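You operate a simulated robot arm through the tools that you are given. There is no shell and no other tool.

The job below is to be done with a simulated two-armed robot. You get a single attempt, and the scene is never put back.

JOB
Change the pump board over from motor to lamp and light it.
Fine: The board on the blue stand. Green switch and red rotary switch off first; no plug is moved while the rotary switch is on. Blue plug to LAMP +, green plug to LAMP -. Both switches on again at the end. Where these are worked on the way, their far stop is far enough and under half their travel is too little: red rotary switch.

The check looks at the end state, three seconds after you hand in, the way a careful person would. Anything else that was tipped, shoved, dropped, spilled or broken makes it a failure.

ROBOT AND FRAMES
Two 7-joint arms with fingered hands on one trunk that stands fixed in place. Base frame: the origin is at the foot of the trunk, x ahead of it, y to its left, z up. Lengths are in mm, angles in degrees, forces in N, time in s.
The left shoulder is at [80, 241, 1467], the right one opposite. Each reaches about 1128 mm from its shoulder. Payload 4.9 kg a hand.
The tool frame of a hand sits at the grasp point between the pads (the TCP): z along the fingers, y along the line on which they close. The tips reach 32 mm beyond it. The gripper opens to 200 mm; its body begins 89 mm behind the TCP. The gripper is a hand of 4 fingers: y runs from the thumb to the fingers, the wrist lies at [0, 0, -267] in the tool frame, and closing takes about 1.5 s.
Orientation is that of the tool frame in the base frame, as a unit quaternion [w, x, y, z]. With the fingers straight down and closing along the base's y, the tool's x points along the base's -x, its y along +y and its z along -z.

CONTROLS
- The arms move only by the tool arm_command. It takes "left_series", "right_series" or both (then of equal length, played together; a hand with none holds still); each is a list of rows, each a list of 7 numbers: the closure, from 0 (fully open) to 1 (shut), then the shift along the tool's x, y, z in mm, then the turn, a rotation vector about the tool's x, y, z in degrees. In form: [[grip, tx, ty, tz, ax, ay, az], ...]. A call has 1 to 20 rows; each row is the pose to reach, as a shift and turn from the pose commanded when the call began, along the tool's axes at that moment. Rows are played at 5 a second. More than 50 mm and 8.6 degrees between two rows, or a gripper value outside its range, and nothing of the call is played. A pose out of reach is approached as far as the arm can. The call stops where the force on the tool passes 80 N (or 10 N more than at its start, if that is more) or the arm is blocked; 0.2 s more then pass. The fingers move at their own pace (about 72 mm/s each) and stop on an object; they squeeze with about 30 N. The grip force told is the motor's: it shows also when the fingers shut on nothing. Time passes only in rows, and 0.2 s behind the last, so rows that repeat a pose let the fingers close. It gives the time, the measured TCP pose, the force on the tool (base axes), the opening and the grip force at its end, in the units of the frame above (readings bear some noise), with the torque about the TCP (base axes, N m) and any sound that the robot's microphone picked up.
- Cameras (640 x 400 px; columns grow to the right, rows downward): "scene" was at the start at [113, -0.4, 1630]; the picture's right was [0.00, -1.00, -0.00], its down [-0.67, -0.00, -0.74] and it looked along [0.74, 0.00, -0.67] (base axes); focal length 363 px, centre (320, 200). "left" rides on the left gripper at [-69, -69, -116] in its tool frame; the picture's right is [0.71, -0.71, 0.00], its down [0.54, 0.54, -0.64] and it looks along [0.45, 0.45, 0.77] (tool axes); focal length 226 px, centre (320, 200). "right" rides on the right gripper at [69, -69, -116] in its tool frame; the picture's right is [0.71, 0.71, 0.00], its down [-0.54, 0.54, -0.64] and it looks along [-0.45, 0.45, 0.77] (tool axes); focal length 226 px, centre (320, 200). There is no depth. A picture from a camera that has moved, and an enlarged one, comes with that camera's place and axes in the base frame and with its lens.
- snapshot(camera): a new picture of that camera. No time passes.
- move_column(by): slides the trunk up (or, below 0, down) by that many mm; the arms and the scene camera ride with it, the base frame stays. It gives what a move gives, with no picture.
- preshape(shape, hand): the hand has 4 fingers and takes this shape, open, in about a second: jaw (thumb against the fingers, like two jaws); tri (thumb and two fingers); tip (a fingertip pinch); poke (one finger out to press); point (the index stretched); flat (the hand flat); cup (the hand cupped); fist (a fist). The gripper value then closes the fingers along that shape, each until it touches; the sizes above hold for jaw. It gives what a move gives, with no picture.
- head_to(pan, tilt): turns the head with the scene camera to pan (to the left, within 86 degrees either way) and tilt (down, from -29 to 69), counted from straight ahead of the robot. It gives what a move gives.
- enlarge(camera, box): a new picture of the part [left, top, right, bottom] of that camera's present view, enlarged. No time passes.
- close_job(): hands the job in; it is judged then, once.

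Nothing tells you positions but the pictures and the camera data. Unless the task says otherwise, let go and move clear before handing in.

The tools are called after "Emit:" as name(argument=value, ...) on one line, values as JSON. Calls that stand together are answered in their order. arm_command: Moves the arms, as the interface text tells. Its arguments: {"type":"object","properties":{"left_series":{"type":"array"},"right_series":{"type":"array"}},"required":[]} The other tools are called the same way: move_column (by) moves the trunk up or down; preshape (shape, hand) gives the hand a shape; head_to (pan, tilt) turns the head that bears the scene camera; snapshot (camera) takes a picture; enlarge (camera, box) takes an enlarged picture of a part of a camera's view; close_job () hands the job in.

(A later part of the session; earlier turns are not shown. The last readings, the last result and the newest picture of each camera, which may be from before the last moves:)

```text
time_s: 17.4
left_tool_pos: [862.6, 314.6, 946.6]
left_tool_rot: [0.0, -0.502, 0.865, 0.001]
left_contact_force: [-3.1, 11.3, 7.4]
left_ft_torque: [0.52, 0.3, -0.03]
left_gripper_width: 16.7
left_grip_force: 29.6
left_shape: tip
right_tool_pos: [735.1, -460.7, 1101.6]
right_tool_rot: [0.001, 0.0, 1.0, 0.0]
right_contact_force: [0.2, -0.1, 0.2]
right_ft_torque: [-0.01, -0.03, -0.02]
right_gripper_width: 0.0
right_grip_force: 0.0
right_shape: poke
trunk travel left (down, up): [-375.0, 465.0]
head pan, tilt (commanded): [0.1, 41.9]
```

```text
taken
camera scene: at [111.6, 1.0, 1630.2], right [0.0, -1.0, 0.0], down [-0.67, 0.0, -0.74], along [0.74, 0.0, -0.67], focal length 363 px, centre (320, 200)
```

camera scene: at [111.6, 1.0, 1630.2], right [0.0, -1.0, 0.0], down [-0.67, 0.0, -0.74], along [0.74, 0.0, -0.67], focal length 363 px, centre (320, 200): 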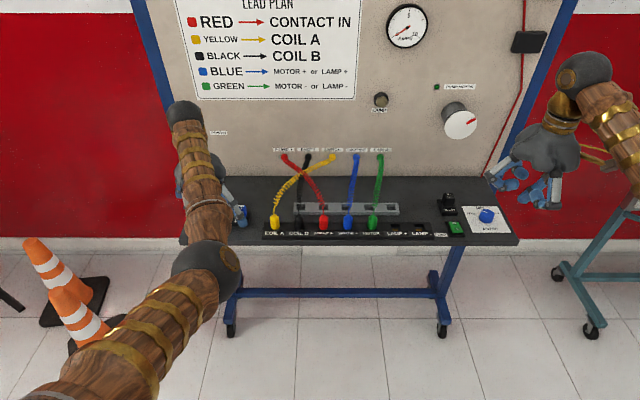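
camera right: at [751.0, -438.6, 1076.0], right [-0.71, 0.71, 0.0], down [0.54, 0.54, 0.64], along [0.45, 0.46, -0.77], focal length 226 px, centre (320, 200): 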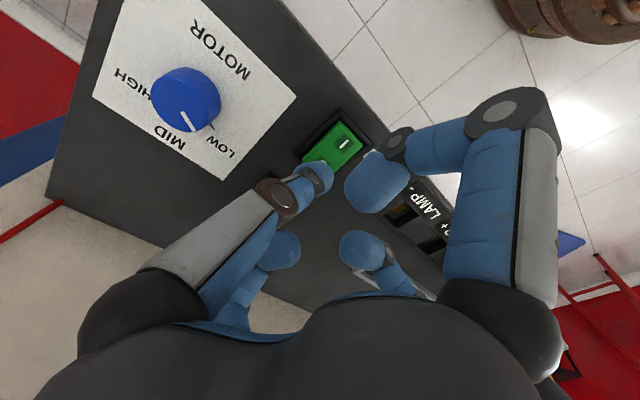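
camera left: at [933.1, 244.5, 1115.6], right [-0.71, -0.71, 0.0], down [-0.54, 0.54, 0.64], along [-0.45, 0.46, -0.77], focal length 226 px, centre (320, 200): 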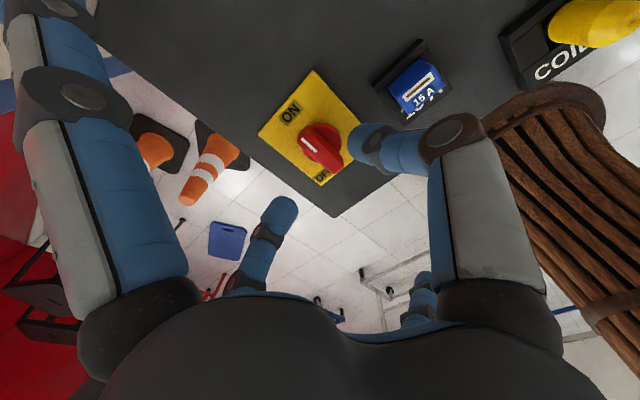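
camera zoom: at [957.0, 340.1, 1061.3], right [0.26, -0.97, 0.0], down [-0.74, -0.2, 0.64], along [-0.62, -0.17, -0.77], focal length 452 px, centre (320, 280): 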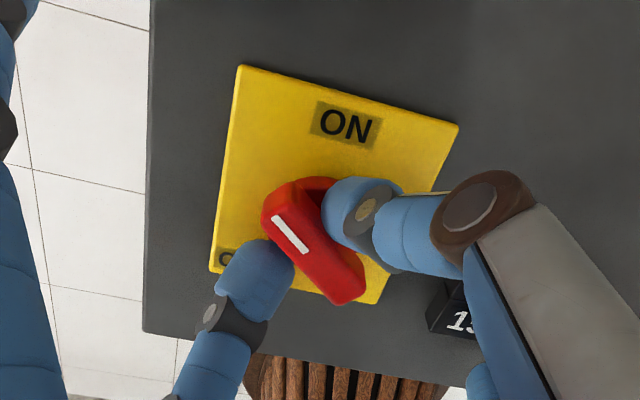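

Turned 60° so far, with a modest side force. Continuing toward OFF.

Emit:
arm_command(left_series=[[1, 0, 0, 0, 0, 0, -6], [1, 0, 0, 0, 0, 0, -12], [1, 0, 0, 0, 0, 0, -18], [1, 0, 0, 0, 0, 0, -24], [1, 0, 0, 0, 0, 0, -30]])

Emit:
enlarge(camera="left", box=[200, 60, 440, 260])

Emit:
enlarge(camera="scene", box=[130, 70, 300, 260])

```text
time_s: 18.6
left_tool_pos: [863.0, 313.9, 944.6]
left_tool_rot: [0.001, 0.708, -0.706, 0.0]
left_contact_force: [-1.8, 11.5, 7.6]
left_ft_torque: [0.41, 0.12, -0.04]
left_gripper_width: 16.8
left_grip_force: 30.1
left_shape: tip
right_tool_pos: [734.9, -461.5, 1101.7]
right_tool_rot: [0.0, 0.0, 1.0, 0.0]
right_contact_force: [-0.5, 0.2, -0.3]
right_ft_torque: [-0.04, 0.02, -0.02]
right_gripper_width: 0.0
right_grip_force: 0.1
right_shape: poke
trunk travel left (down, up): [-375.0, 465.0]
head pan, tilt (commanded): [0.1, 41.9]
```

```text
2.00 times, centred on (320, 160) of left
camera zoom: at [932.0, 382.5, 1061.1], right [0.71, -0.71, 0.0], down [-0.54, -0.54, 0.64], along [-0.45, -0.46, -0.77], focal length 452 px, centre (320, 280)
```

zoom: 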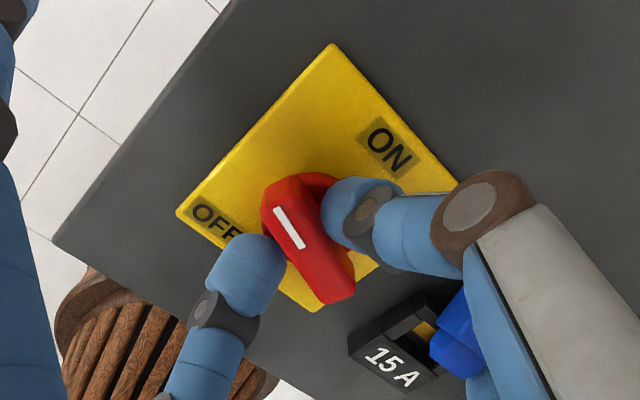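

```text
2.11 times, centred on (215, 165) of scene
camera zoom: at [111.6, 0.8, 1630.1], right [0.0, -1.0, 0.0], down [-0.67, 0.0, -0.74], along [0.74, 0.0, -0.67], focal length 764 px, centre (541, 274)
```

zoom: 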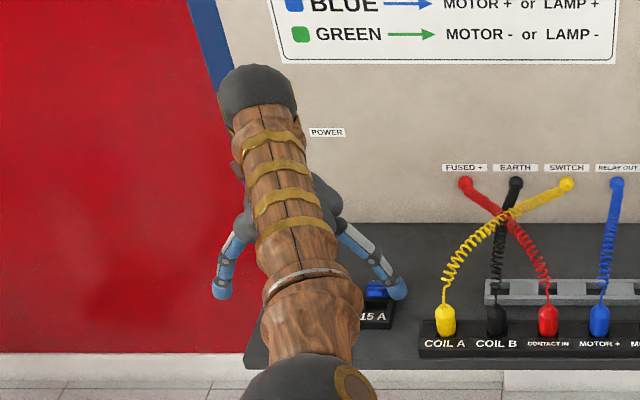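

The turn reached 90°, but a spread side finger is near the blue 15 A fuse, so I check it closely before moving on.

Emit:
enlarge(camera="left", box=[340, 180, 460, 280])

Emit:
enlarge(camera="scene", box=[170, 170, 270, 250])

Emit:
snapshot(camera="left")

```text
4.00 times, centred on (400, 230) of left
camera zoom: at [932.0, 382.5, 1061.1], right [0.71, -0.71, 0.0], down [-0.54, -0.54, 0.64], along [-0.45, -0.46, -0.77], focal length 904 px, centre (0, 80)
```

zoom: 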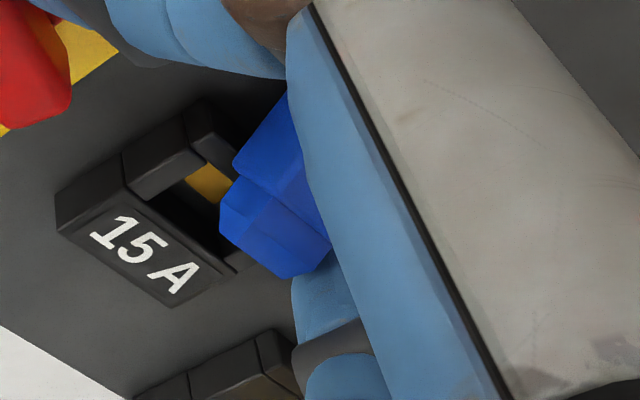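

```text
5.00 times, centred on (220, 210) of scene
camera zoom: at [111.6, 0.8, 1630.1], right [0.0, -1.0, 0.0], down [-0.67, 0.0, -0.74], along [0.74, 0.0, -0.67], focal length 1814 px, centre (820, 150)
```

zoom: 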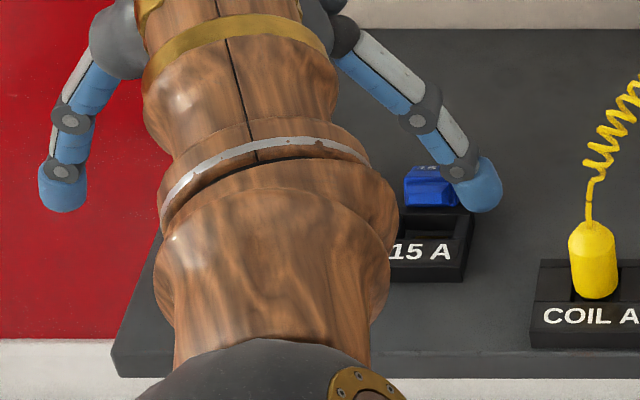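

```text
taken
camera left: at [932.0, 382.5, 1061.1], right [0.71, -0.71, 0.0], down [-0.54, -0.54, 0.64], along [-0.45, -0.46, -0.77], focal length 226 px, centre (320, 200)
```

left: 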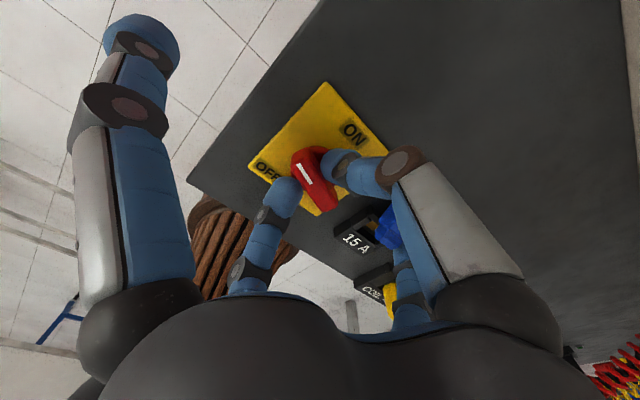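

The side finger's tip has nudged the blue fuse backwards out of line in its holder. I'll stop here, release the knob, rotate the hand back off the fuse slowly and inspect it.

Emit:
arm_command(left_series=[[0.75, 0, 0, 0, 0, 0, 0], [0.75, 0, 0, 0, 0, 0, 0], [0.75, 0, 0, 0, 0, 0, 3], [0.75, 0, 0, 0, 0, 0, 6], [0.75, 0, 0, 0, 0, 0, 9], [0.75, 0, 0, 0, 0, 0, 12], [0.75, 0, 0, 0, 0, 0, 16], [0.75, 0, 0, 0, 0, 0, 20], [0.75, 0, 0, 0, 0, 0, 24], [0.75, 0, 0, 0, 0, 0, 28]])

Emit:
snapshot(camera="left")

Emit:
enlarge(camera="scene", box=[170, 170, 270, 250])

```text
time_s: 20.8
left_tool_pos: [863.3, 313.6, 945.3]
left_tool_rot: [0.0, -0.515, 0.857, 0.0]
left_contact_force: [0.2, -0.9, -0.5]
left_ft_torque: [0.01, -0.01, -0.03]
left_gripper_width: 49.9
left_grip_force: 0.0
left_shape: tip
right_tool_pos: [736.2, -462.2, 1100.7]
right_tool_rot: [0.0, 0.0, 1.0, 0.0]
right_contact_force: [0.5, -0.6, 0.7]
right_ft_torque: [0.03, 0.01, 0.0]
right_gripper_width: 0.3
right_grip_force: 0.1
right_shape: poke
trunk travel left (down, up): [-375.0, 465.0]
head pan, tilt (commanded): [0.1, 41.9]
```

```text
taken
camera left: at [957.3, 342.2, 1060.2], right [0.29, -0.96, 0.0], down [-0.73, -0.22, 0.64], along [-0.62, -0.19, -0.77], focal length 226 px, centre (320, 200)
```

left: 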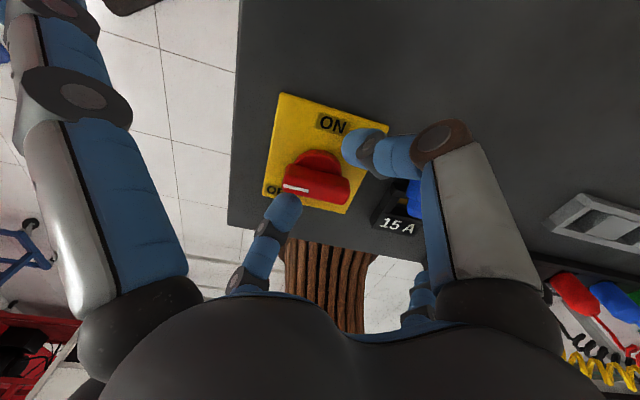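

```text
5.00 times, centred on (220, 210) of scene
camera zoom: at [113.1, -0.3, 1630.0], right [0.0, -1.0, 0.0], down [-0.67, 0.0, -0.74], along [0.74, 0.0, -0.67], focal length 1814 px, centre (820, 150)
```

zoom: 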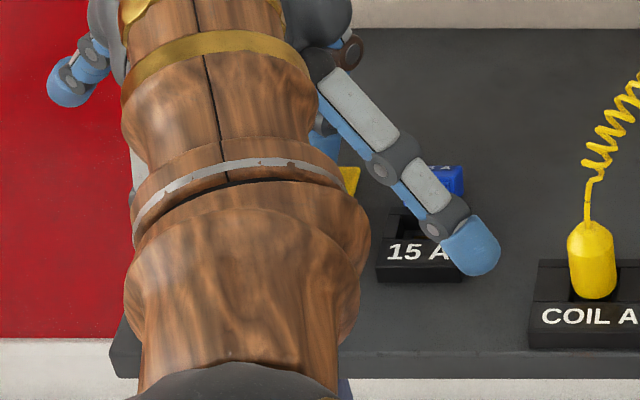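

I'll lift the left hand straight up and then look at both the fuse and the knob.

Emit:
arm_command(left_series=[[0.75, 0, 0, -10, 0, 0, 0], [0.75, 0, 0, -30, 0, 0, 0], [0.75, 0, 0, -60, 0, 0, 0], [0.75, 0, 0, -100, 0, 0, 0], [0.75, 0, 0, -140, 0, 0, 0]])

Emit:
snapshot(camera="left")

Emit:
enlarge(camera="scene", box=[170, 170, 270, 250])

```text
time_s: 22.0
left_tool_pos: [860.8, 311.0, 1084.3]
left_tool_rot: [0.0, -0.515, 0.857, 0.001]
left_contact_force: [-0.5, -0.4, -0.4]
left_ft_torque: [-0.02, -0.03, 0.0]
left_gripper_width: 50.0
left_grip_force: 0.0
left_shape: tip
right_tool_pos: [735.4, -463.0, 1100.0]
right_tool_rot: [0.0, 0.0, 1.0, 0.001]
right_contact_force: [-0.4, -0.4, -0.5]
right_ft_torque: [0.04, 0.0, -0.01]
right_gripper_width: 0.1
right_grip_force: 0.0
right_shape: poke
trunk travel left (down, up): [-375.0, 465.0]
head pan, tilt (commanded): [0.1, 41.9]
```

```text
taken
camera left: at [955.2, 340.2, 1199.1], right [0.29, -0.96, 0.0], down [-0.73, -0.22, 0.64], along [-0.62, -0.19, -0.77], focal length 226 px, centre (320, 200)
```

left: 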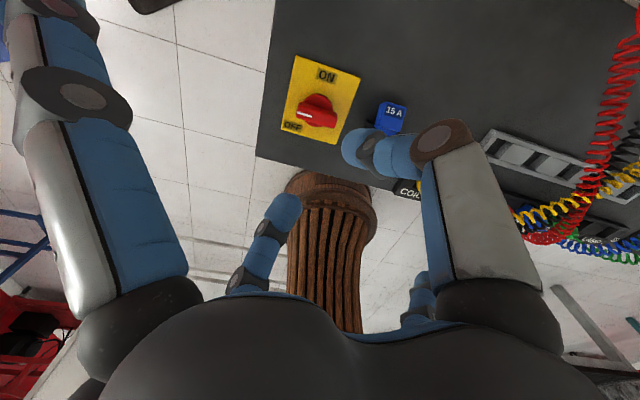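

```text
5.00 times, centred on (220, 210) of scene
camera zoom: at [112.1, -1.5, 1630.0], right [0.0, -1.0, 0.0], down [-0.67, 0.0, -0.74], along [0.74, 0.0, -0.67], focal length 1814 px, centre (820, 150)
```

zoom: 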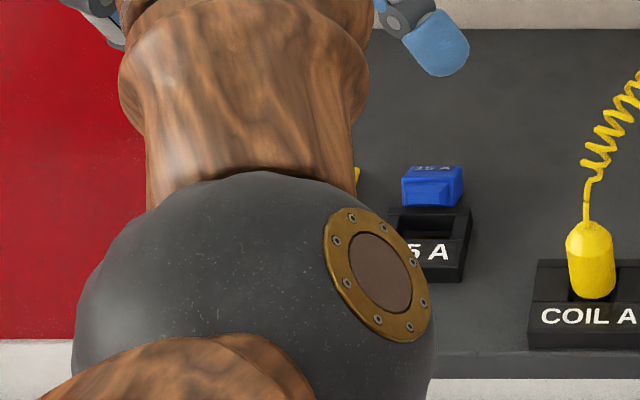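

The fuse has come out of its holder and lies just behind it. I must put it back; I'll look closely at its pose and the knob's.

Emit:
enlarge(camera="left", box=[270, 40, 450, 210])

Emit:
enlarge(camera="scene", box=[230, 190, 280, 230])

```text
2.35 times, centred on (360, 125) of left
camera zoom: at [955.2, 340.2, 1199.1], right [0.29, -0.96, 0.0], down [-0.73, -0.22, 0.64], along [-0.62, -0.19, -0.77], focal length 532 px, centre (226, 376)
```

zoom: 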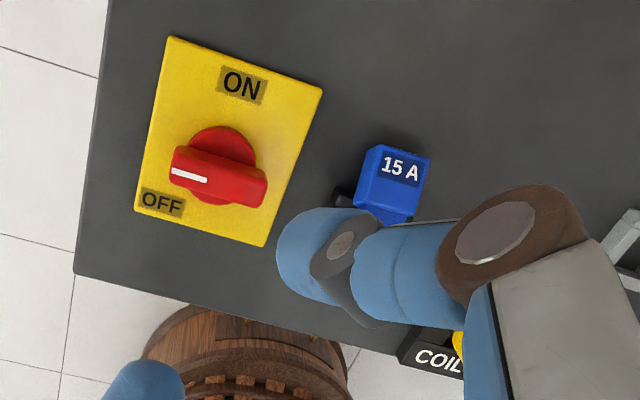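

```text
10.00 times, centred on (255, 210) of scene
camera zoom: at [112.1, -1.5, 1630.0], right [0.0, -1.0, 0.0], down [-0.67, 0.0, -0.74], along [0.74, 0.0, -0.67], focal length 3629 px, centre (970, 100)
```

zoom: 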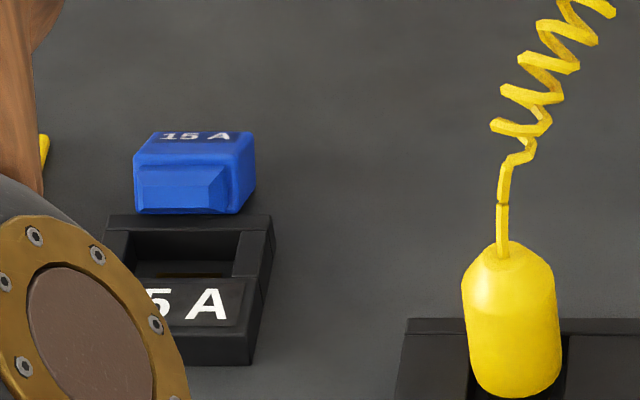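

The fuse lies on its back just behind its holder (front label up, plug end toward me), at about (887, 225, 905); it will have to be stood back in. I'll first study the other hand shapes with the right hand in free air to choose a safe grasp.

Emit:
preshape(shape="tri", hand="right")

Emit:
snapshot(camera="right")

Emit:
preshape(shape="point", hand="right")

Emit:
snapshot(camera="right")

Emit:
preshape(shape="jaw", hand="right")

Emit:
arm_command(right_series=[[0.8, 0, 0, 0, 0, 0, 0], [0.8, 0, 0, 0, 0, 0, 0], [0.8, 0, 0, 0, 0, 0, 0], [0.8, 0, 0, 0, 0, 0, 0], [0.8, 0, 0, 0, 0, 0, 0], [0.8, 0, 0, 0, 0, 0, 0]])

Emit:
snapshot(camera="right")

Emit:
enlarge(camera="scene", box=[460, 40, 640, 240])

```text
time_s: 22.9
left_tool_pos: [862.4, 312.1, 1082.4]
left_tool_rot: [0.001, -0.515, 0.857, 0.001]
left_contact_force: [0.2, -0.3, 0.0]
left_ft_torque: [0.03, -0.02, 0.01]
left_gripper_width: 49.8
left_grip_force: 0.1
left_shape: tip
right_tool_pos: [736.1, -461.3, 1100.8]
right_tool_rot: [0.0, 0.0, 1.0, -0.001]
right_contact_force: [-1.0, -0.3, 0.9]
right_ft_torque: [0.02, -0.01, 0.0]
right_gripper_width: 199.8
right_grip_force: 0.1
right_shape: tri
trunk travel left (down, up): [-375.0, 465.0]
head pan, tilt (commanded): [0.1, 41.9]
```

```text
taken
camera right: at [667.6, -529.3, 1216.6], right [-0.71, 0.71, 0.0], down [0.54, 0.54, 0.64], along [0.45, 0.45, -0.77], focal length 226 px, centre (320, 200)
```

right: 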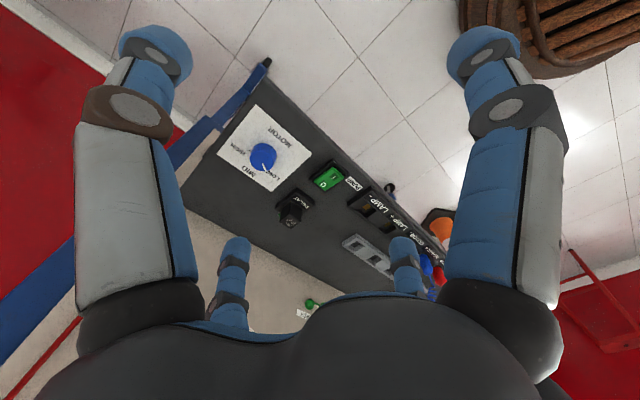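

```text
time_s: 23.8
left_tool_pos: [862.6, 312.3, 1081.9]
left_tool_rot: [0.0, -0.515, 0.857, 0.0]
left_contact_force: [0.4, 1.0, 0.1]
left_ft_torque: [-0.01, 0.0, -0.02]
left_gripper_width: 49.8
left_grip_force: 0.1
left_shape: tip
right_tool_pos: [735.3, -462.1, 1099.8]
right_tool_rot: [0.0, 0.0, 1.0, 0.0]
right_contact_force: [-0.2, 1.0, 0.6]
right_ft_torque: [0.04, -0.02, -0.01]
right_gripper_width: 0.0
right_grip_force: 0.0
right_shape: point
trunk travel left (down, up): [-375.0, 465.0]
head pan, tilt (commanded): [0.1, 41.9]
```

```text
taken
camera right: at [667.5, -529.6, 1216.5], right [-0.71, 0.71, 0.0], down [0.54, 0.54, 0.64], along [0.45, 0.45, -0.77], focal length 226 px, centre (320, 200)
```

right: 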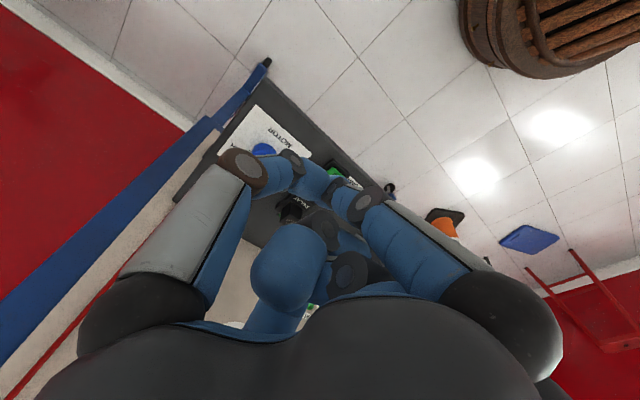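

```text
time_s: 24.7
left_tool_pos: [862.8, 312.5, 1084.0]
left_tool_rot: [0.0, -0.515, 0.857, 0.0]
left_contact_force: [-0.4, -0.1, 0.1]
left_ft_torque: [-0.02, 0.01, 0.01]
left_gripper_width: 49.8
left_grip_force: 0.0
left_shape: tip
right_tool_pos: [735.1, -461.7, 1099.7]
right_tool_rot: [0.0, 0.0, 1.0, 0.001]
right_contact_force: [-0.1, -0.2, 0.3]
right_ft_torque: [-0.02, -0.02, 0.02]
right_gripper_width: 200.1
right_grip_force: 0.0
right_shape: jaw
trunk travel left (down, up): [-375.0, 465.0]
head pan, tilt (commanded): [0.1, 41.9]
```

```text
time_s: 26.1
left_tool_pos: [862.3, 312.4, 1083.9]
left_tool_rot: [-0.001, -0.516, 0.857, 0.0]
left_contact_force: [0.0, 0.6, -0.2]
left_ft_torque: [-0.01, -0.04, -0.01]
left_gripper_width: 49.7
left_grip_force: 0.0
left_shape: tip
right_tool_pos: [736.6, -462.2, 1099.0]
right_tool_rot: [0.0, 0.0, 1.0, 0.0]
right_contact_force: [0.2, 0.1, 0.0]
right_ft_torque: [0.01, 0.0, -0.06]
right_gripper_width: 40.4
right_grip_force: 0.0
right_shape: jaw
trunk travel left (down, up): [-375.0, 465.0]
head pan, tilt (commanded): [0.1, 41.9]
```

```text
taken
camera right: at [667.4, -529.6, 1216.6], right [-0.71, 0.71, 0.0], down [0.54, 0.54, 0.64], along [0.45, 0.45, -0.77], focal length 226 px, centre (320, 200)
```

right: 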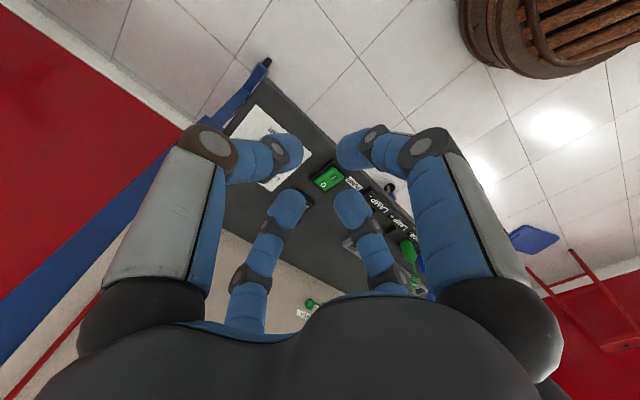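

```text
2.00 times, centred on (550, 140) of scene
camera zoom: at [113.1, -0.3, 1630.0], right [0.0, -1.0, 0.0], down [-0.67, 0.0, -0.74], along [0.74, 0.0, -0.67], focal length 726 px, centre (-140, 320)
```

zoom: 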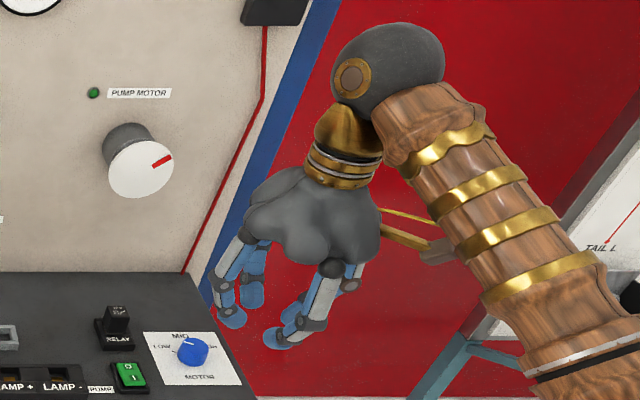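

Jaw shape closes all four fingers compactly like a chuck, with nothing spread out, so I'll use jaw from now on. First I finish turning the knob to its OFF stop with the left hand in jaw (handle now points left, +y), re-aligned to yaw 90°.

Emit:
preshape(shape="jaw", hand="left")

Emit:
arm_command(left_series=[[0.4, 0, 0, 0, 0, 0, -7], [0.65, 0, 0, 0, 0, 0, -14], [0.65, 0, 0, 10, 0, 0, -21], [0.65, 0, 0, 30, 0, 0, -28], [0.65, 0, 0, 60, 0, 0, -28], [0.65, 0, 0, 90, 0, 0, -28], [0.65, 0, 0, 115, 0, 0, -28]])

Emit:
snapshot(camera="left")

Emit:
enlarge(camera="scene", box=[130, 120, 290, 250])

```text
time_s: 27.0
left_tool_pos: [862.4, 312.5, 1083.9]
left_tool_rot: [0.0, -0.515, 0.857, 0.0]
left_contact_force: [0.5, 0.8, 0.3]
left_ft_torque: [0.0, -0.01, -0.01]
left_gripper_width: 199.9
left_grip_force: 0.0
left_shape: jaw
right_tool_pos: [735.8, -461.6, 1100.8]
right_tool_rot: [0.001, 0.0, 1.0, 0.0]
right_contact_force: [0.5, -0.9, -0.9]
right_ft_torque: [-0.01, -0.01, -0.01]
right_gripper_width: 40.3
right_grip_force: 0.0
right_shape: jaw
trunk travel left (down, up): [-375.0, 465.0]
head pan, tilt (commanded): [0.1, 41.9]
```

```text
time_s: 28.6
left_tool_pos: [863.4, 311.0, 969.5]
left_tool_rot: [0.0, -0.707, 0.707, 0.001]
left_contact_force: [0.1, -0.3, 0.2]
left_ft_torque: [0.0, 0.03, 0.0]
left_gripper_width: 70.5
left_grip_force: 0.1
left_shape: jaw
right_tool_pos: [735.6, -462.0, 1100.4]
right_tool_rot: [0.0, 0.001, 1.0, 0.0]
right_contact_force: [0.4, 1.0, 0.2]
right_ft_torque: [-0.02, 0.03, -0.02]
right_gripper_width: 40.4
right_grip_force: 0.0
right_shape: jaw
trunk travel left (down, up): [-375.0, 465.0]
head pan, tilt (commanded): [0.1, 41.9]
```

```text
taken
camera left: at [934.6, 381.0, 1084.7], right [0.71, -0.71, 0.0], down [-0.54, -0.54, 0.64], along [-0.45, -0.45, -0.77], focal length 226 px, centre (320, 200)
```

left: 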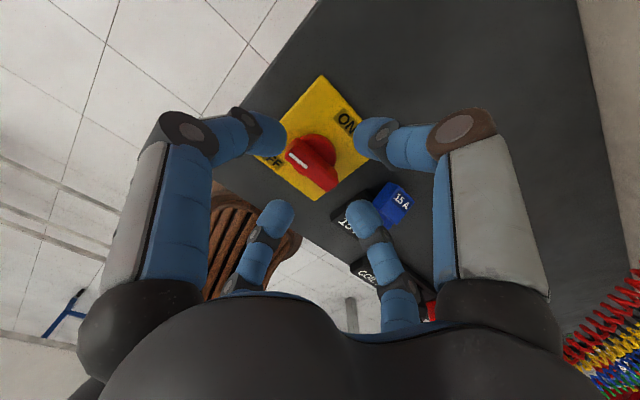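

```text
3.08 times, centred on (210, 185) of scene
camera zoom: at [113.5, 0.0, 1630.0], right [0.0, -1.0, 0.0], down [-0.67, 0.0, -0.74], along [0.74, 0.0, -0.67], focal length 1116 px, centre (658, 246)
```

zoom: 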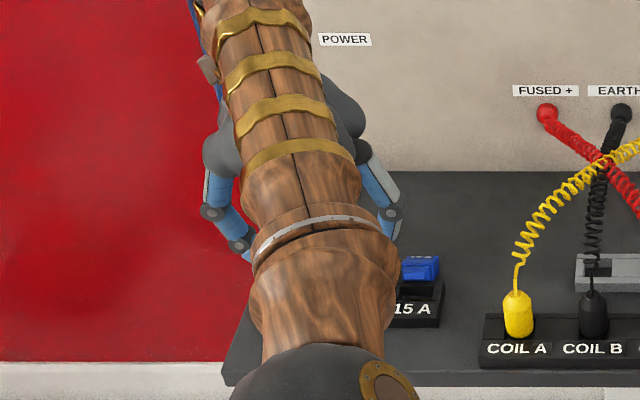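

The jaw fingers are around the knob and clear of the fuse. I'll narrow slightly, lower to the handle and close.

Emit:
arm_command(left_series=[[0.7, 0, 0, 6, 0, 0, 0], [0.7, 0, 0, 12, 0, 0, 0], [0.7, 0, 0, 18, 0, 0, 0], [0.7, 0, 0, 24, 0, 0, 0], [1, 0, 0, 24, 0, 0, 0], [1, 0, 0, 24, 0, 0, 0], [1, 0, 0, 24, 0, 0, 0], [1, 0, 0, 24, 0, 0, 0], [1, 0, 0, 24, 0, 0, 0]])

Emit:
enlarge(camera="left", box=[200, 60, 440, 260])

```text
time_s: 30.6
left_tool_pos: [864.7, 311.8, 945.4]
left_tool_rot: [0.0, -0.707, 0.707, 0.0]
left_contact_force: [-1.5, 0.8, -0.1]
left_ft_torque: [0.05, 0.04, -0.01]
left_gripper_width: 22.1
left_grip_force: 29.9
left_shape: jaw
right_tool_pos: [736.7, -461.6, 1099.1]
right_tool_rot: [0.0, 0.0, 1.0, 0.0]
right_contact_force: [-0.7, 1.1, 0.3]
right_ft_torque: [-0.05, 0.01, -0.03]
right_gripper_width: 40.1
right_grip_force: 0.0
right_shape: jaw
trunk travel left (down, up): [-375.0, 465.0]
head pan, tilt (commanded): [0.1, 41.9]
```

```text
2.00 times, centred on (320, 160) of left
camera zoom: at [934.0, 382.1, 1061.2], right [0.71, -0.71, 0.0], down [-0.54, -0.54, 0.64], along [-0.45, -0.45, -0.77], focal length 452 px, centre (320, 280)
```

zoom: 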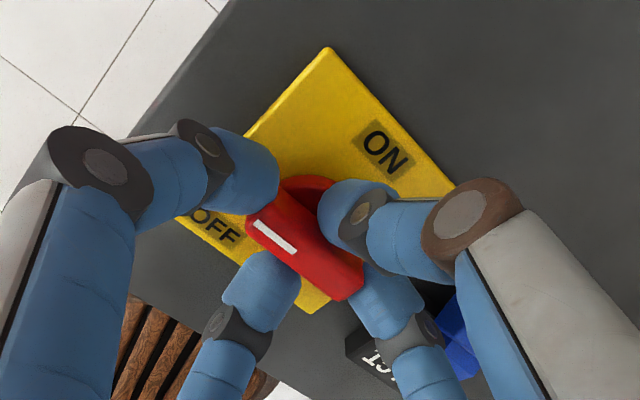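

The handle is gripped on all sides. I turn on counter-clockwise toward the stop in stages.

Emit:
arm_command(left_series=[[1, 0, 0, 0, 0, 0, -6], [1, 0, 0, 0, 0, 0, -12], [1, 0, 0, 0, 0, 0, -18], [1, 0, 0, 0, 0, 0, -24]])

Emit:
enlarge(camera="left", box=[200, 60, 440, 260])

```text
time_s: 31.6
left_tool_pos: [866.9, 313.3, 947.1]
left_tool_rot: [-0.002, 0.839, -0.544, 0.002]
left_contact_force: [8.6, 2.2, -5.1]
left_ft_torque: [0.25, -0.2, -0.23]
left_gripper_width: 20.4
left_grip_force: 29.7
left_shape: jaw
right_tool_pos: [738.5, -461.3, 1098.6]
right_tool_rot: [-0.001, -0.001, 1.0, 0.0]
right_contact_force: [-0.6, 0.5, -0.3]
right_ft_torque: [-0.01, 0.02, -0.01]
right_gripper_width: 40.4
right_grip_force: 0.1
right_shape: jaw
trunk travel left (down, up): [-375.0, 465.0]
head pan, tilt (commanded): [0.1, 41.9]
```

```text
2.00 times, centred on (320, 160) of left
camera zoom: at [900.8, 404.6, 1063.1], right [0.93, -0.36, 0.0], down [-0.28, -0.72, 0.64], along [-0.23, -0.6, -0.77], focal length 452 px, centre (320, 280)
```

zoom: 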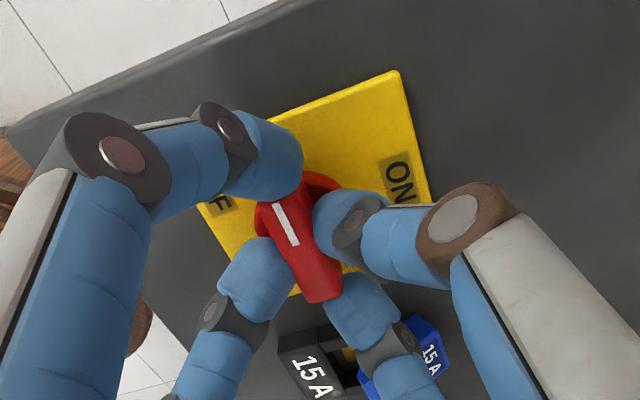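

The hand turned 24° further but the knob stayed at ~92° with torque rising to 0.23 N·m, so this is its OFF stop. I open, and lift away to verify.

Emit:
arm_command(left_series=[[0.68, 0, 0, 0, 0, 0, 0], [0.68, 0, 0, 0, 0, 0, 0], [0.68, 0, 0, 0, 0, 0, 0], [0.68, 0, 0, -15, 0, 0, 0], [0.68, 0, 0, -45, 0, 0, 6], [0.68, 0, 0, -85, 0, 0, 12], [0.68, 0, 0, -125, 0, 0, 18], [0.68, 0, 0, -155, 0, 0, 24]])

Emit:
enlarge(camera="left", box=[220, 40, 440, 220])

Emit:
snapshot(camera="scene")

```text
time_s: 33.4
left_tool_pos: [861.2, 311.3, 1102.6]
left_tool_rot: [-0.001, -0.706, 0.708, 0.001]
left_contact_force: [-0.3, 0.3, 0.5]
left_ft_torque: [-0.01, 0.03, -0.02]
left_gripper_width: 63.8
left_grip_force: 0.0
left_shape: jaw
right_tool_pos: [737.0, -461.3, 1100.2]
right_tool_rot: [0.0, 0.0, 1.0, 0.0]
right_contact_force: [-0.8, -0.5, -0.3]
right_ft_torque: [0.01, 0.01, -0.01]
right_gripper_width: 40.1
right_grip_force: 0.0
right_shape: jaw
trunk travel left (down, up): [-375.0, 465.0]
head pan, tilt (commanded): [0.1, 41.9]
```

```text
2.22 times, centred on (330, 130) of left
camera zoom: at [931.8, 381.0, 1218.2], right [0.71, -0.71, 0.0], down [-0.54, -0.54, 0.64], along [-0.46, -0.45, -0.77], focal length 502 px, centre (298, 356)
```

zoom: 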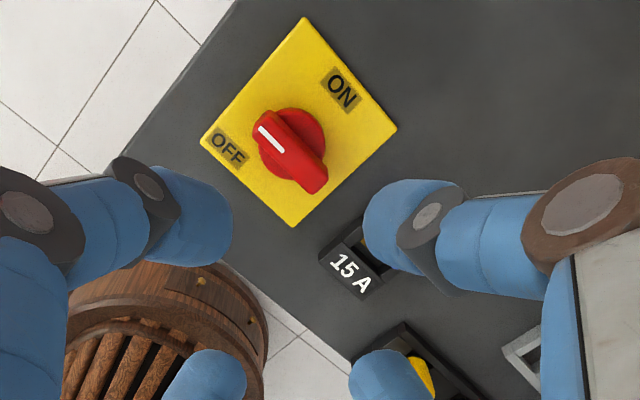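

```text
taken
camera scene: at [112.6, -0.2, 1630.0], right [0.0, -1.0, 0.0], down [-0.67, 0.0, -0.74], along [0.74, 0.0, -0.67], focal length 363 px, centre (320, 200)
```

scene: 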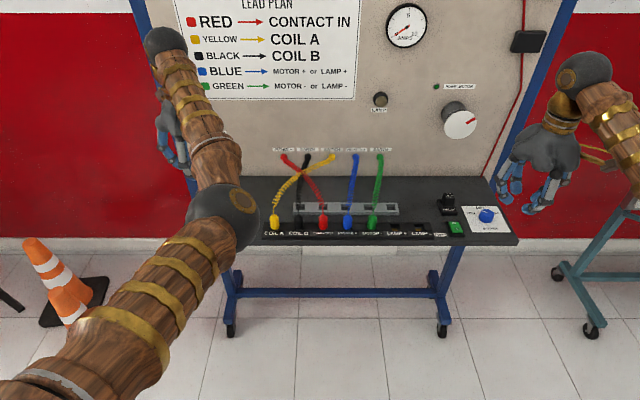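

Knob points left at ~90° = OFF. Now the fuse: I bring the left hand in tip shape, yawed back to 0°, above the lying fuse to measure it exactly.

Emit:
preshape(shape="tip", hand="left")

Emit:
arm_command(left_series=[[0.3, 7, -2, 0, 0, 0, 8], [0.6, 14, -4, 0, 0, 0, 16], [0.6, 21, -6, 0, 0, 0, 24], [0.6, 28, -9, 0, 0, 0, 32], [0.6, 36, -11, 0, 0, 0, 40], [0.6, 44, -14, 0, 0, 0, 48], [0.6, 52, -16, 0, 0, 0, 56], [0.6, 60, -19, 5, 0, 0, 64], [0.6, 68, -21, 10, 0, 0, 72], [0.6, 76, -24, 15, 0, 0, 80], [0.6, 82, -26, 20, 0, 0, 86], [0.6, 87, -28, 25, 0, 0, 90]])

Emit:
snapshot(camera="left")

Emit:
enlarge(camera="scene", box=[170, 110, 290, 250])

```text
time_s: 34.3
left_tool_pos: [862.1, 312.7, 1102.9]
left_tool_rot: [0.0, 0.707, -0.707, 0.0]
left_contact_force: [-1.6, 0.4, 0.5]
left_ft_torque: [-0.03, -0.03, -0.01]
left_gripper_width: 200.1
left_grip_force: 0.0
left_shape: tip
right_tool_pos: [736.3, -461.0, 1100.2]
right_tool_rot: [0.0, 0.001, 1.0, 0.0]
right_contact_force: [0.0, 0.0, 0.2]
right_ft_torque: [-0.01, 0.01, 0.0]
right_gripper_width: 40.5
right_grip_force: 0.0
right_shape: jaw
trunk travel left (down, up): [-375.0, 465.0]
head pan, tilt (commanded): [0.1, 41.9]
```

```text
time_s: 36.9
left_tool_pos: [891.1, 226.6, 1077.1]
left_tool_rot: [0.0, 0.001, 1.0, 0.0]
left_contact_force: [-0.2, -0.4, 0.4]
left_ft_torque: [0.0, -0.02, -0.01]
left_gripper_width: 80.5
left_grip_force: 0.1
left_shape: tip
right_tool_pos: [735.8, -461.4, 1100.7]
right_tool_rot: [0.0, 0.0, 1.0, -0.001]
right_contact_force: [0.0, 0.2, -0.3]
right_ft_torque: [-0.01, 0.02, -0.01]
right_gripper_width: 40.4
right_grip_force: 0.0
right_shape: jaw
trunk travel left (down, up): [-375.0, 465.0]
head pan, tilt (commanded): [0.1, 41.9]
```

```text
taken
camera left: at [961.2, 157.6, 1191.4], right [-0.71, -0.71, 0.0], down [-0.54, 0.54, 0.64], along [-0.45, 0.46, -0.77], focal length 226 px, centre (320, 200)
```

left: 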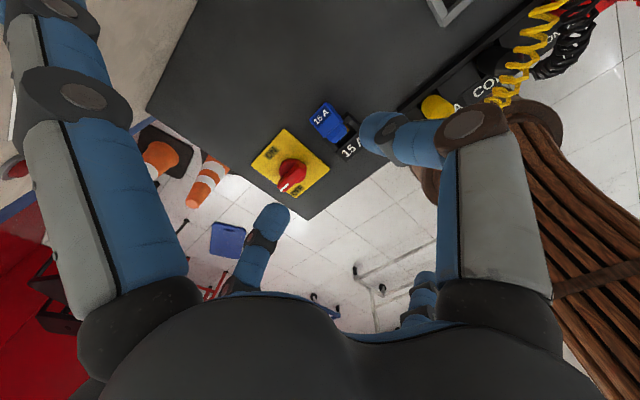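

```text
2.86 times, centred on (230, 180) of scene
camera zoom: at [113.2, -0.3, 1630.0], right [0.0, -1.0, 0.0], down [-0.67, 0.0, -0.74], along [0.74, 0.0, -0.67], focal length 1037 px, centre (577, 257)
```

zoom: 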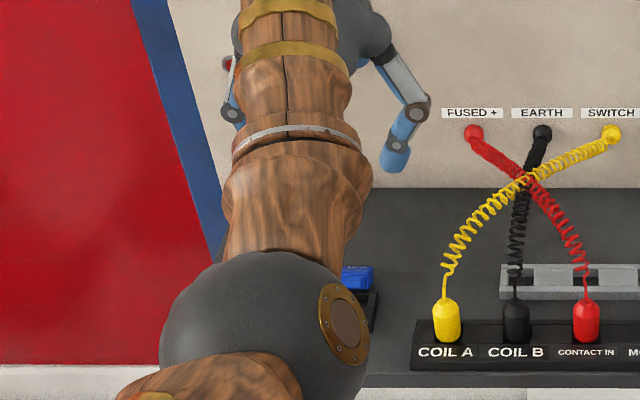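

Emit:
enlarge(camera="left", box=[270, 80, 390, 180])

```text
4.00 times, centred on (330, 130) of left
camera zoom: at [961.2, 157.6, 1191.4], right [-0.71, -0.71, 0.0], down [-0.54, 0.54, 0.64], along [-0.45, 0.46, -0.77], focal length 904 px, centre (280, 480)
```

zoom: 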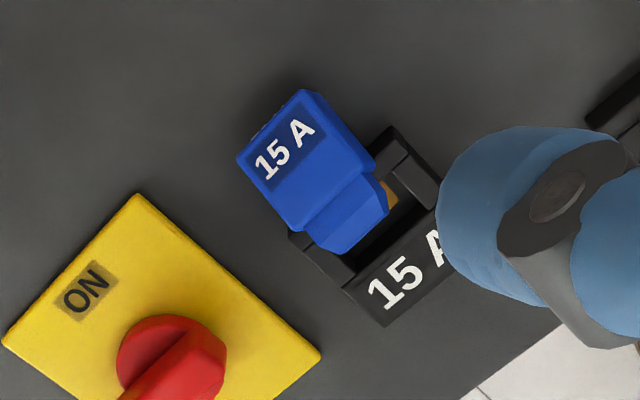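

The fuse is resting tilted: plug end up over the socket on the holder's rear rim, top end down on the board; body ~30 mm wide centred at about (880, 225). I'll pick it up by its sides near the top end, first lowering partway.

Emit:
arm_command(left_series=[[0.77, 2, 0, 20, 0, 0, 0], [0.77, 4, 0, 45, 0, 0, 0], [0.77, 6, 0, 70, 0, 0, 0], [0.77, 6, 0, 95, 0, 0, 0], [0.77, 6, 0, 107, 0, 0, 0]])

Emit:
snapshot(camera="left")

Emit:
enlarge(camera="left", box=[240, 100, 400, 230])

```text
time_s: 38.1
left_tool_pos: [885.4, 225.3, 969.6]
left_tool_rot: [0.001, 0.0, 1.0, 0.0]
left_contact_force: [1.0, -0.7, -0.6]
left_ft_torque: [0.0, -0.03, -0.02]
left_gripper_width: 46.4
left_grip_force: 0.1
left_shape: tip
right_tool_pos: [736.3, -461.5, 1101.0]
right_tool_rot: [0.0, 0.0, 1.0, 0.0]
right_contact_force: [0.6, 0.5, 0.5]
right_ft_torque: [0.02, -0.01, 0.02]
right_gripper_width: 40.1
right_grip_force: 0.1
right_shape: jaw
trunk travel left (down, up): [-375.0, 465.0]
head pan, tilt (commanded): [0.1, 41.9]
```

```text
taken
camera left: at [954.8, 157.2, 1084.1], right [-0.71, -0.71, 0.0], down [-0.54, 0.54, 0.64], along [-0.45, 0.46, -0.77], focal length 226 px, centre (320, 200)
```

left: 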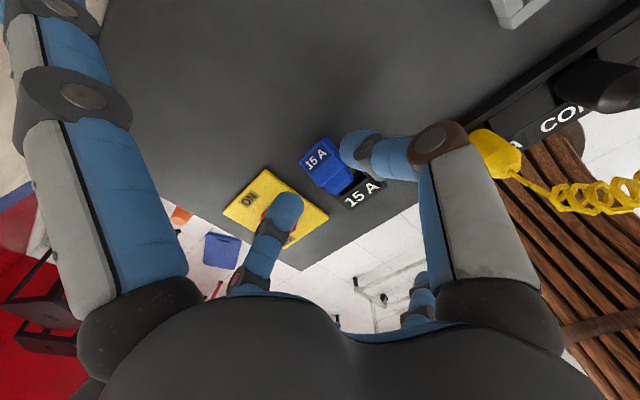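

```text
3.08 times, centred on (320, 165) of left
camera zoom: at [954.8, 157.2, 1084.1], right [-0.71, -0.71, 0.0], down [-0.54, 0.54, 0.64], along [-0.45, 0.46, -0.77], focal length 696 px, centre (320, 308)
```

zoom: 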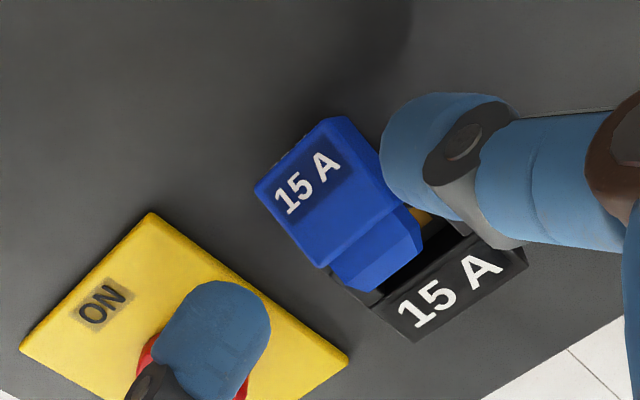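

Measurements agree: body spans x 869–895, y 209–239. I lower around it to z≈931 and close.

Emit:
arm_command(left_series=[[0.77, 0, -1, 10, 0, 0, 0], [0.77, 0, -1, 20, 0, 0, 0], [0.77, 0, -1, 30, 0, 0, 0], [0.77, 0, -1, 38, 0, 0, 0]])

Emit:
enlarge(camera="left", box=[220, 80, 440, 240])

Emit:
enlarge(camera="scene", box=[200, 160, 290, 240])

```text
time_s: 39.1
left_tool_pos: [886.0, 224.2, 934.1]
left_tool_rot: [0.001, 0.0, 1.0, -0.001]
left_contact_force: [0.9, -0.4, 4.4]
left_ft_torque: [0.0, -0.04, 0.02]
left_gripper_width: 46.6
left_grip_force: 0.1
left_shape: tip
right_tool_pos: [736.0, -461.7, 1100.8]
right_tool_rot: [-0.001, 0.0, 1.0, 0.0]
right_contact_force: [-1.4, 0.1, 0.7]
right_ft_torque: [0.01, 0.0, 0.0]
right_gripper_width: 40.2
right_grip_force: 0.0
right_shape: jaw
trunk travel left (down, up): [-375.0, 465.0]
head pan, tilt (commanded): [0.1, 41.9]
```

```text
2.50 times, centred on (330, 160) of left
camera zoom: at [954.9, 156.4, 1048.3], right [-0.71, -0.71, 0.0], down [-0.54, 0.54, 0.64], along [-0.45, 0.45, -0.77], focal length 565 px, centre (295, 300)
```

zoom: 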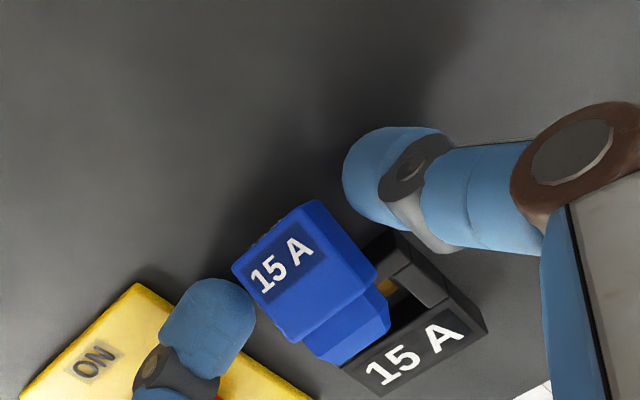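

```text
5.00 times, centred on (245, 200) of scene
camera zoom: at [112.2, -0.5, 1630.2], right [0.0, -1.0, 0.0], down [-0.67, 0.0, -0.74], along [0.74, 0.0, -0.67], focal length 1814 px, centre (695, 200)
```

zoom: 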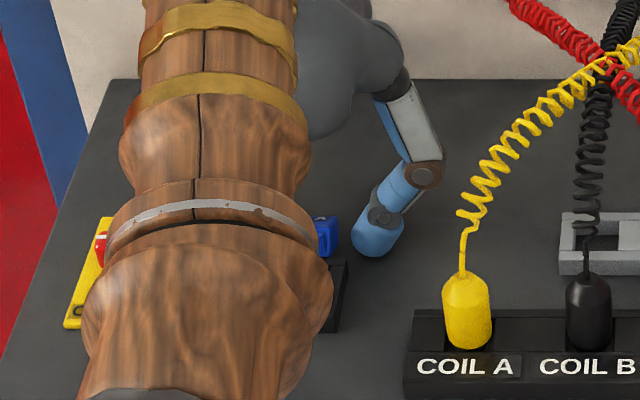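

A light 4 N touch is felt under a fingertip; I rise 2 mm and close on the fuse.

Emit:
arm_command(left_series=[[0.8, 0, 0, -2, 0, 0, 0], [1, 0, 0, -2, 0, 0, 0], [1, 0, 0, -2, 0, 0, 0], [1, 0, 0, -2, 0, 0, 0], [1, 0, 0, -2, 0, 0, 0]])

Emit:
enlarge(camera="left", box=[220, 80, 440, 240])

```text
time_s: 40.3
left_tool_pos: [885.8, 223.9, 933.5]
left_tool_rot: [0.0, 0.0, 1.0, 0.0]
left_contact_force: [0.8, 0.0, 0.1]
left_ft_torque: [-0.03, -0.01, -0.04]
left_gripper_width: 35.6
left_grip_force: 29.7
left_shape: tip
right_tool_pos: [735.7, -460.6, 1099.9]
right_tool_rot: [0.0, 0.0, 1.0, -0.001]
right_contact_force: [0.4, -0.3, -0.2]
right_ft_torque: [-0.01, 0.03, 0.01]
right_gripper_width: 40.4
right_grip_force: 0.1
right_shape: jaw
trunk travel left (down, up): [-375.0, 465.0]
head pan, tilt (commanded): [0.1, 41.9]
```

```text
2.50 times, centred on (330, 160) of left
camera zoom: at [954.9, 156.2, 1048.5], right [-0.71, -0.71, 0.0], down [-0.54, 0.54, 0.64], along [-0.45, 0.45, -0.77], focal length 565 px, centre (295, 300)
```

zoom: 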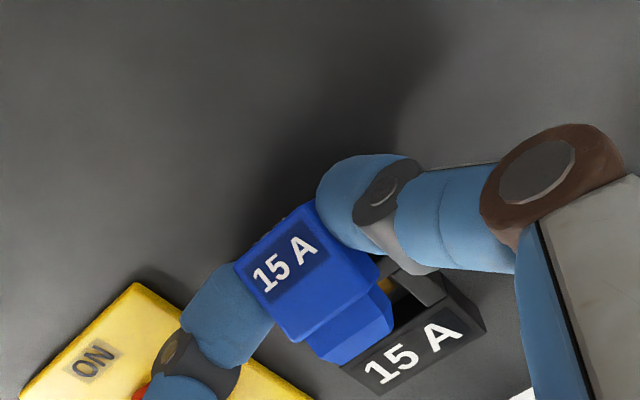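

The fuse is gripped. I lift it gently and look.

Emit:
arm_command(left_series=[[1, 0, 0, -5, 0, 0, 0], [1, 0, 0, -12, 0, 0, 0], [1, 0, 0, -25, 0, 0, 0], [1, 0, 0, -45, 0, 0, 0], [1, 0, 0, -70, 0, 0, 0]])

Emit:
snapshot(camera="left")

Emit:
enlarge(camera="left", box=[220, 80, 440, 240])

Emit:
enlarge(camera="scene", box=[200, 140, 290, 240])

```text
time_s: 41.5
left_tool_pos: [886.5, 225.8, 1003.4]
left_tool_rot: [0.001, 0.0, 1.0, 0.0]
left_contact_force: [0.8, -0.5, -0.4]
left_ft_torque: [0.0, 0.0, 0.03]
left_gripper_width: 35.6
left_grip_force: 29.5
left_shape: tip
right_tool_pos: [735.2, -461.1, 1099.5]
right_tool_rot: [0.0, 0.0, 1.0, 0.001]
right_contact_force: [-0.2, 0.8, 0.1]
right_ft_torque: [0.01, -0.01, 0.01]
right_gripper_width: 40.2
right_grip_force: 0.0
right_shape: jaw
trunk travel left (down, up): [-375.0, 465.0]
head pan, tilt (commanded): [0.1, 41.9]
```

```text
taken
camera left: at [954.9, 157.0, 1118.5], right [-0.71, -0.71, 0.0], down [-0.54, 0.54, 0.64], along [-0.45, 0.45, -0.77], focal length 226 px, centre (320, 200)
```

left: 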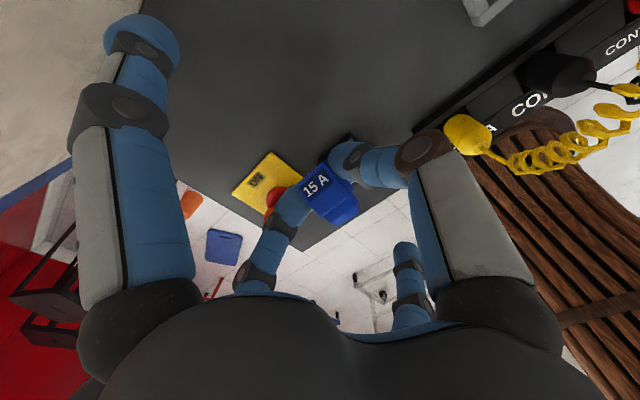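

```text
2.50 times, centred on (330, 160) of left
camera zoom: at [954.9, 157.0, 1118.5], right [-0.71, -0.71, 0.0], down [-0.54, 0.54, 0.64], along [-0.45, 0.45, -0.77], focal length 565 px, centre (295, 300)
```

zoom: 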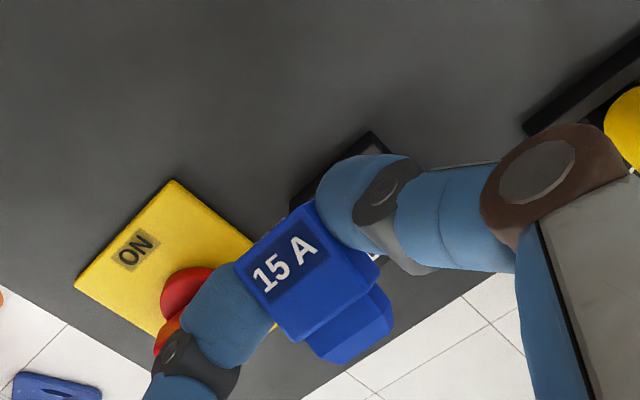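

```text
4.00 times, centred on (245, 190) of scene
camera zoom: at [112.6, -0.5, 1630.0], right [0.0, -1.0, 0.0], down [-0.67, 0.0, -0.74], along [0.74, 0.0, -0.67], focal length 1452 px, centre (620, 240)
```

zoom: 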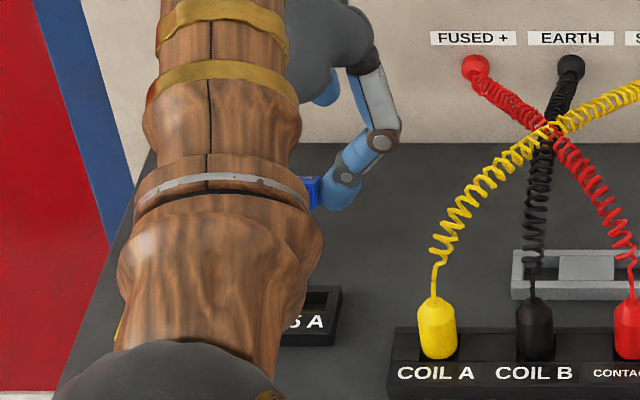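

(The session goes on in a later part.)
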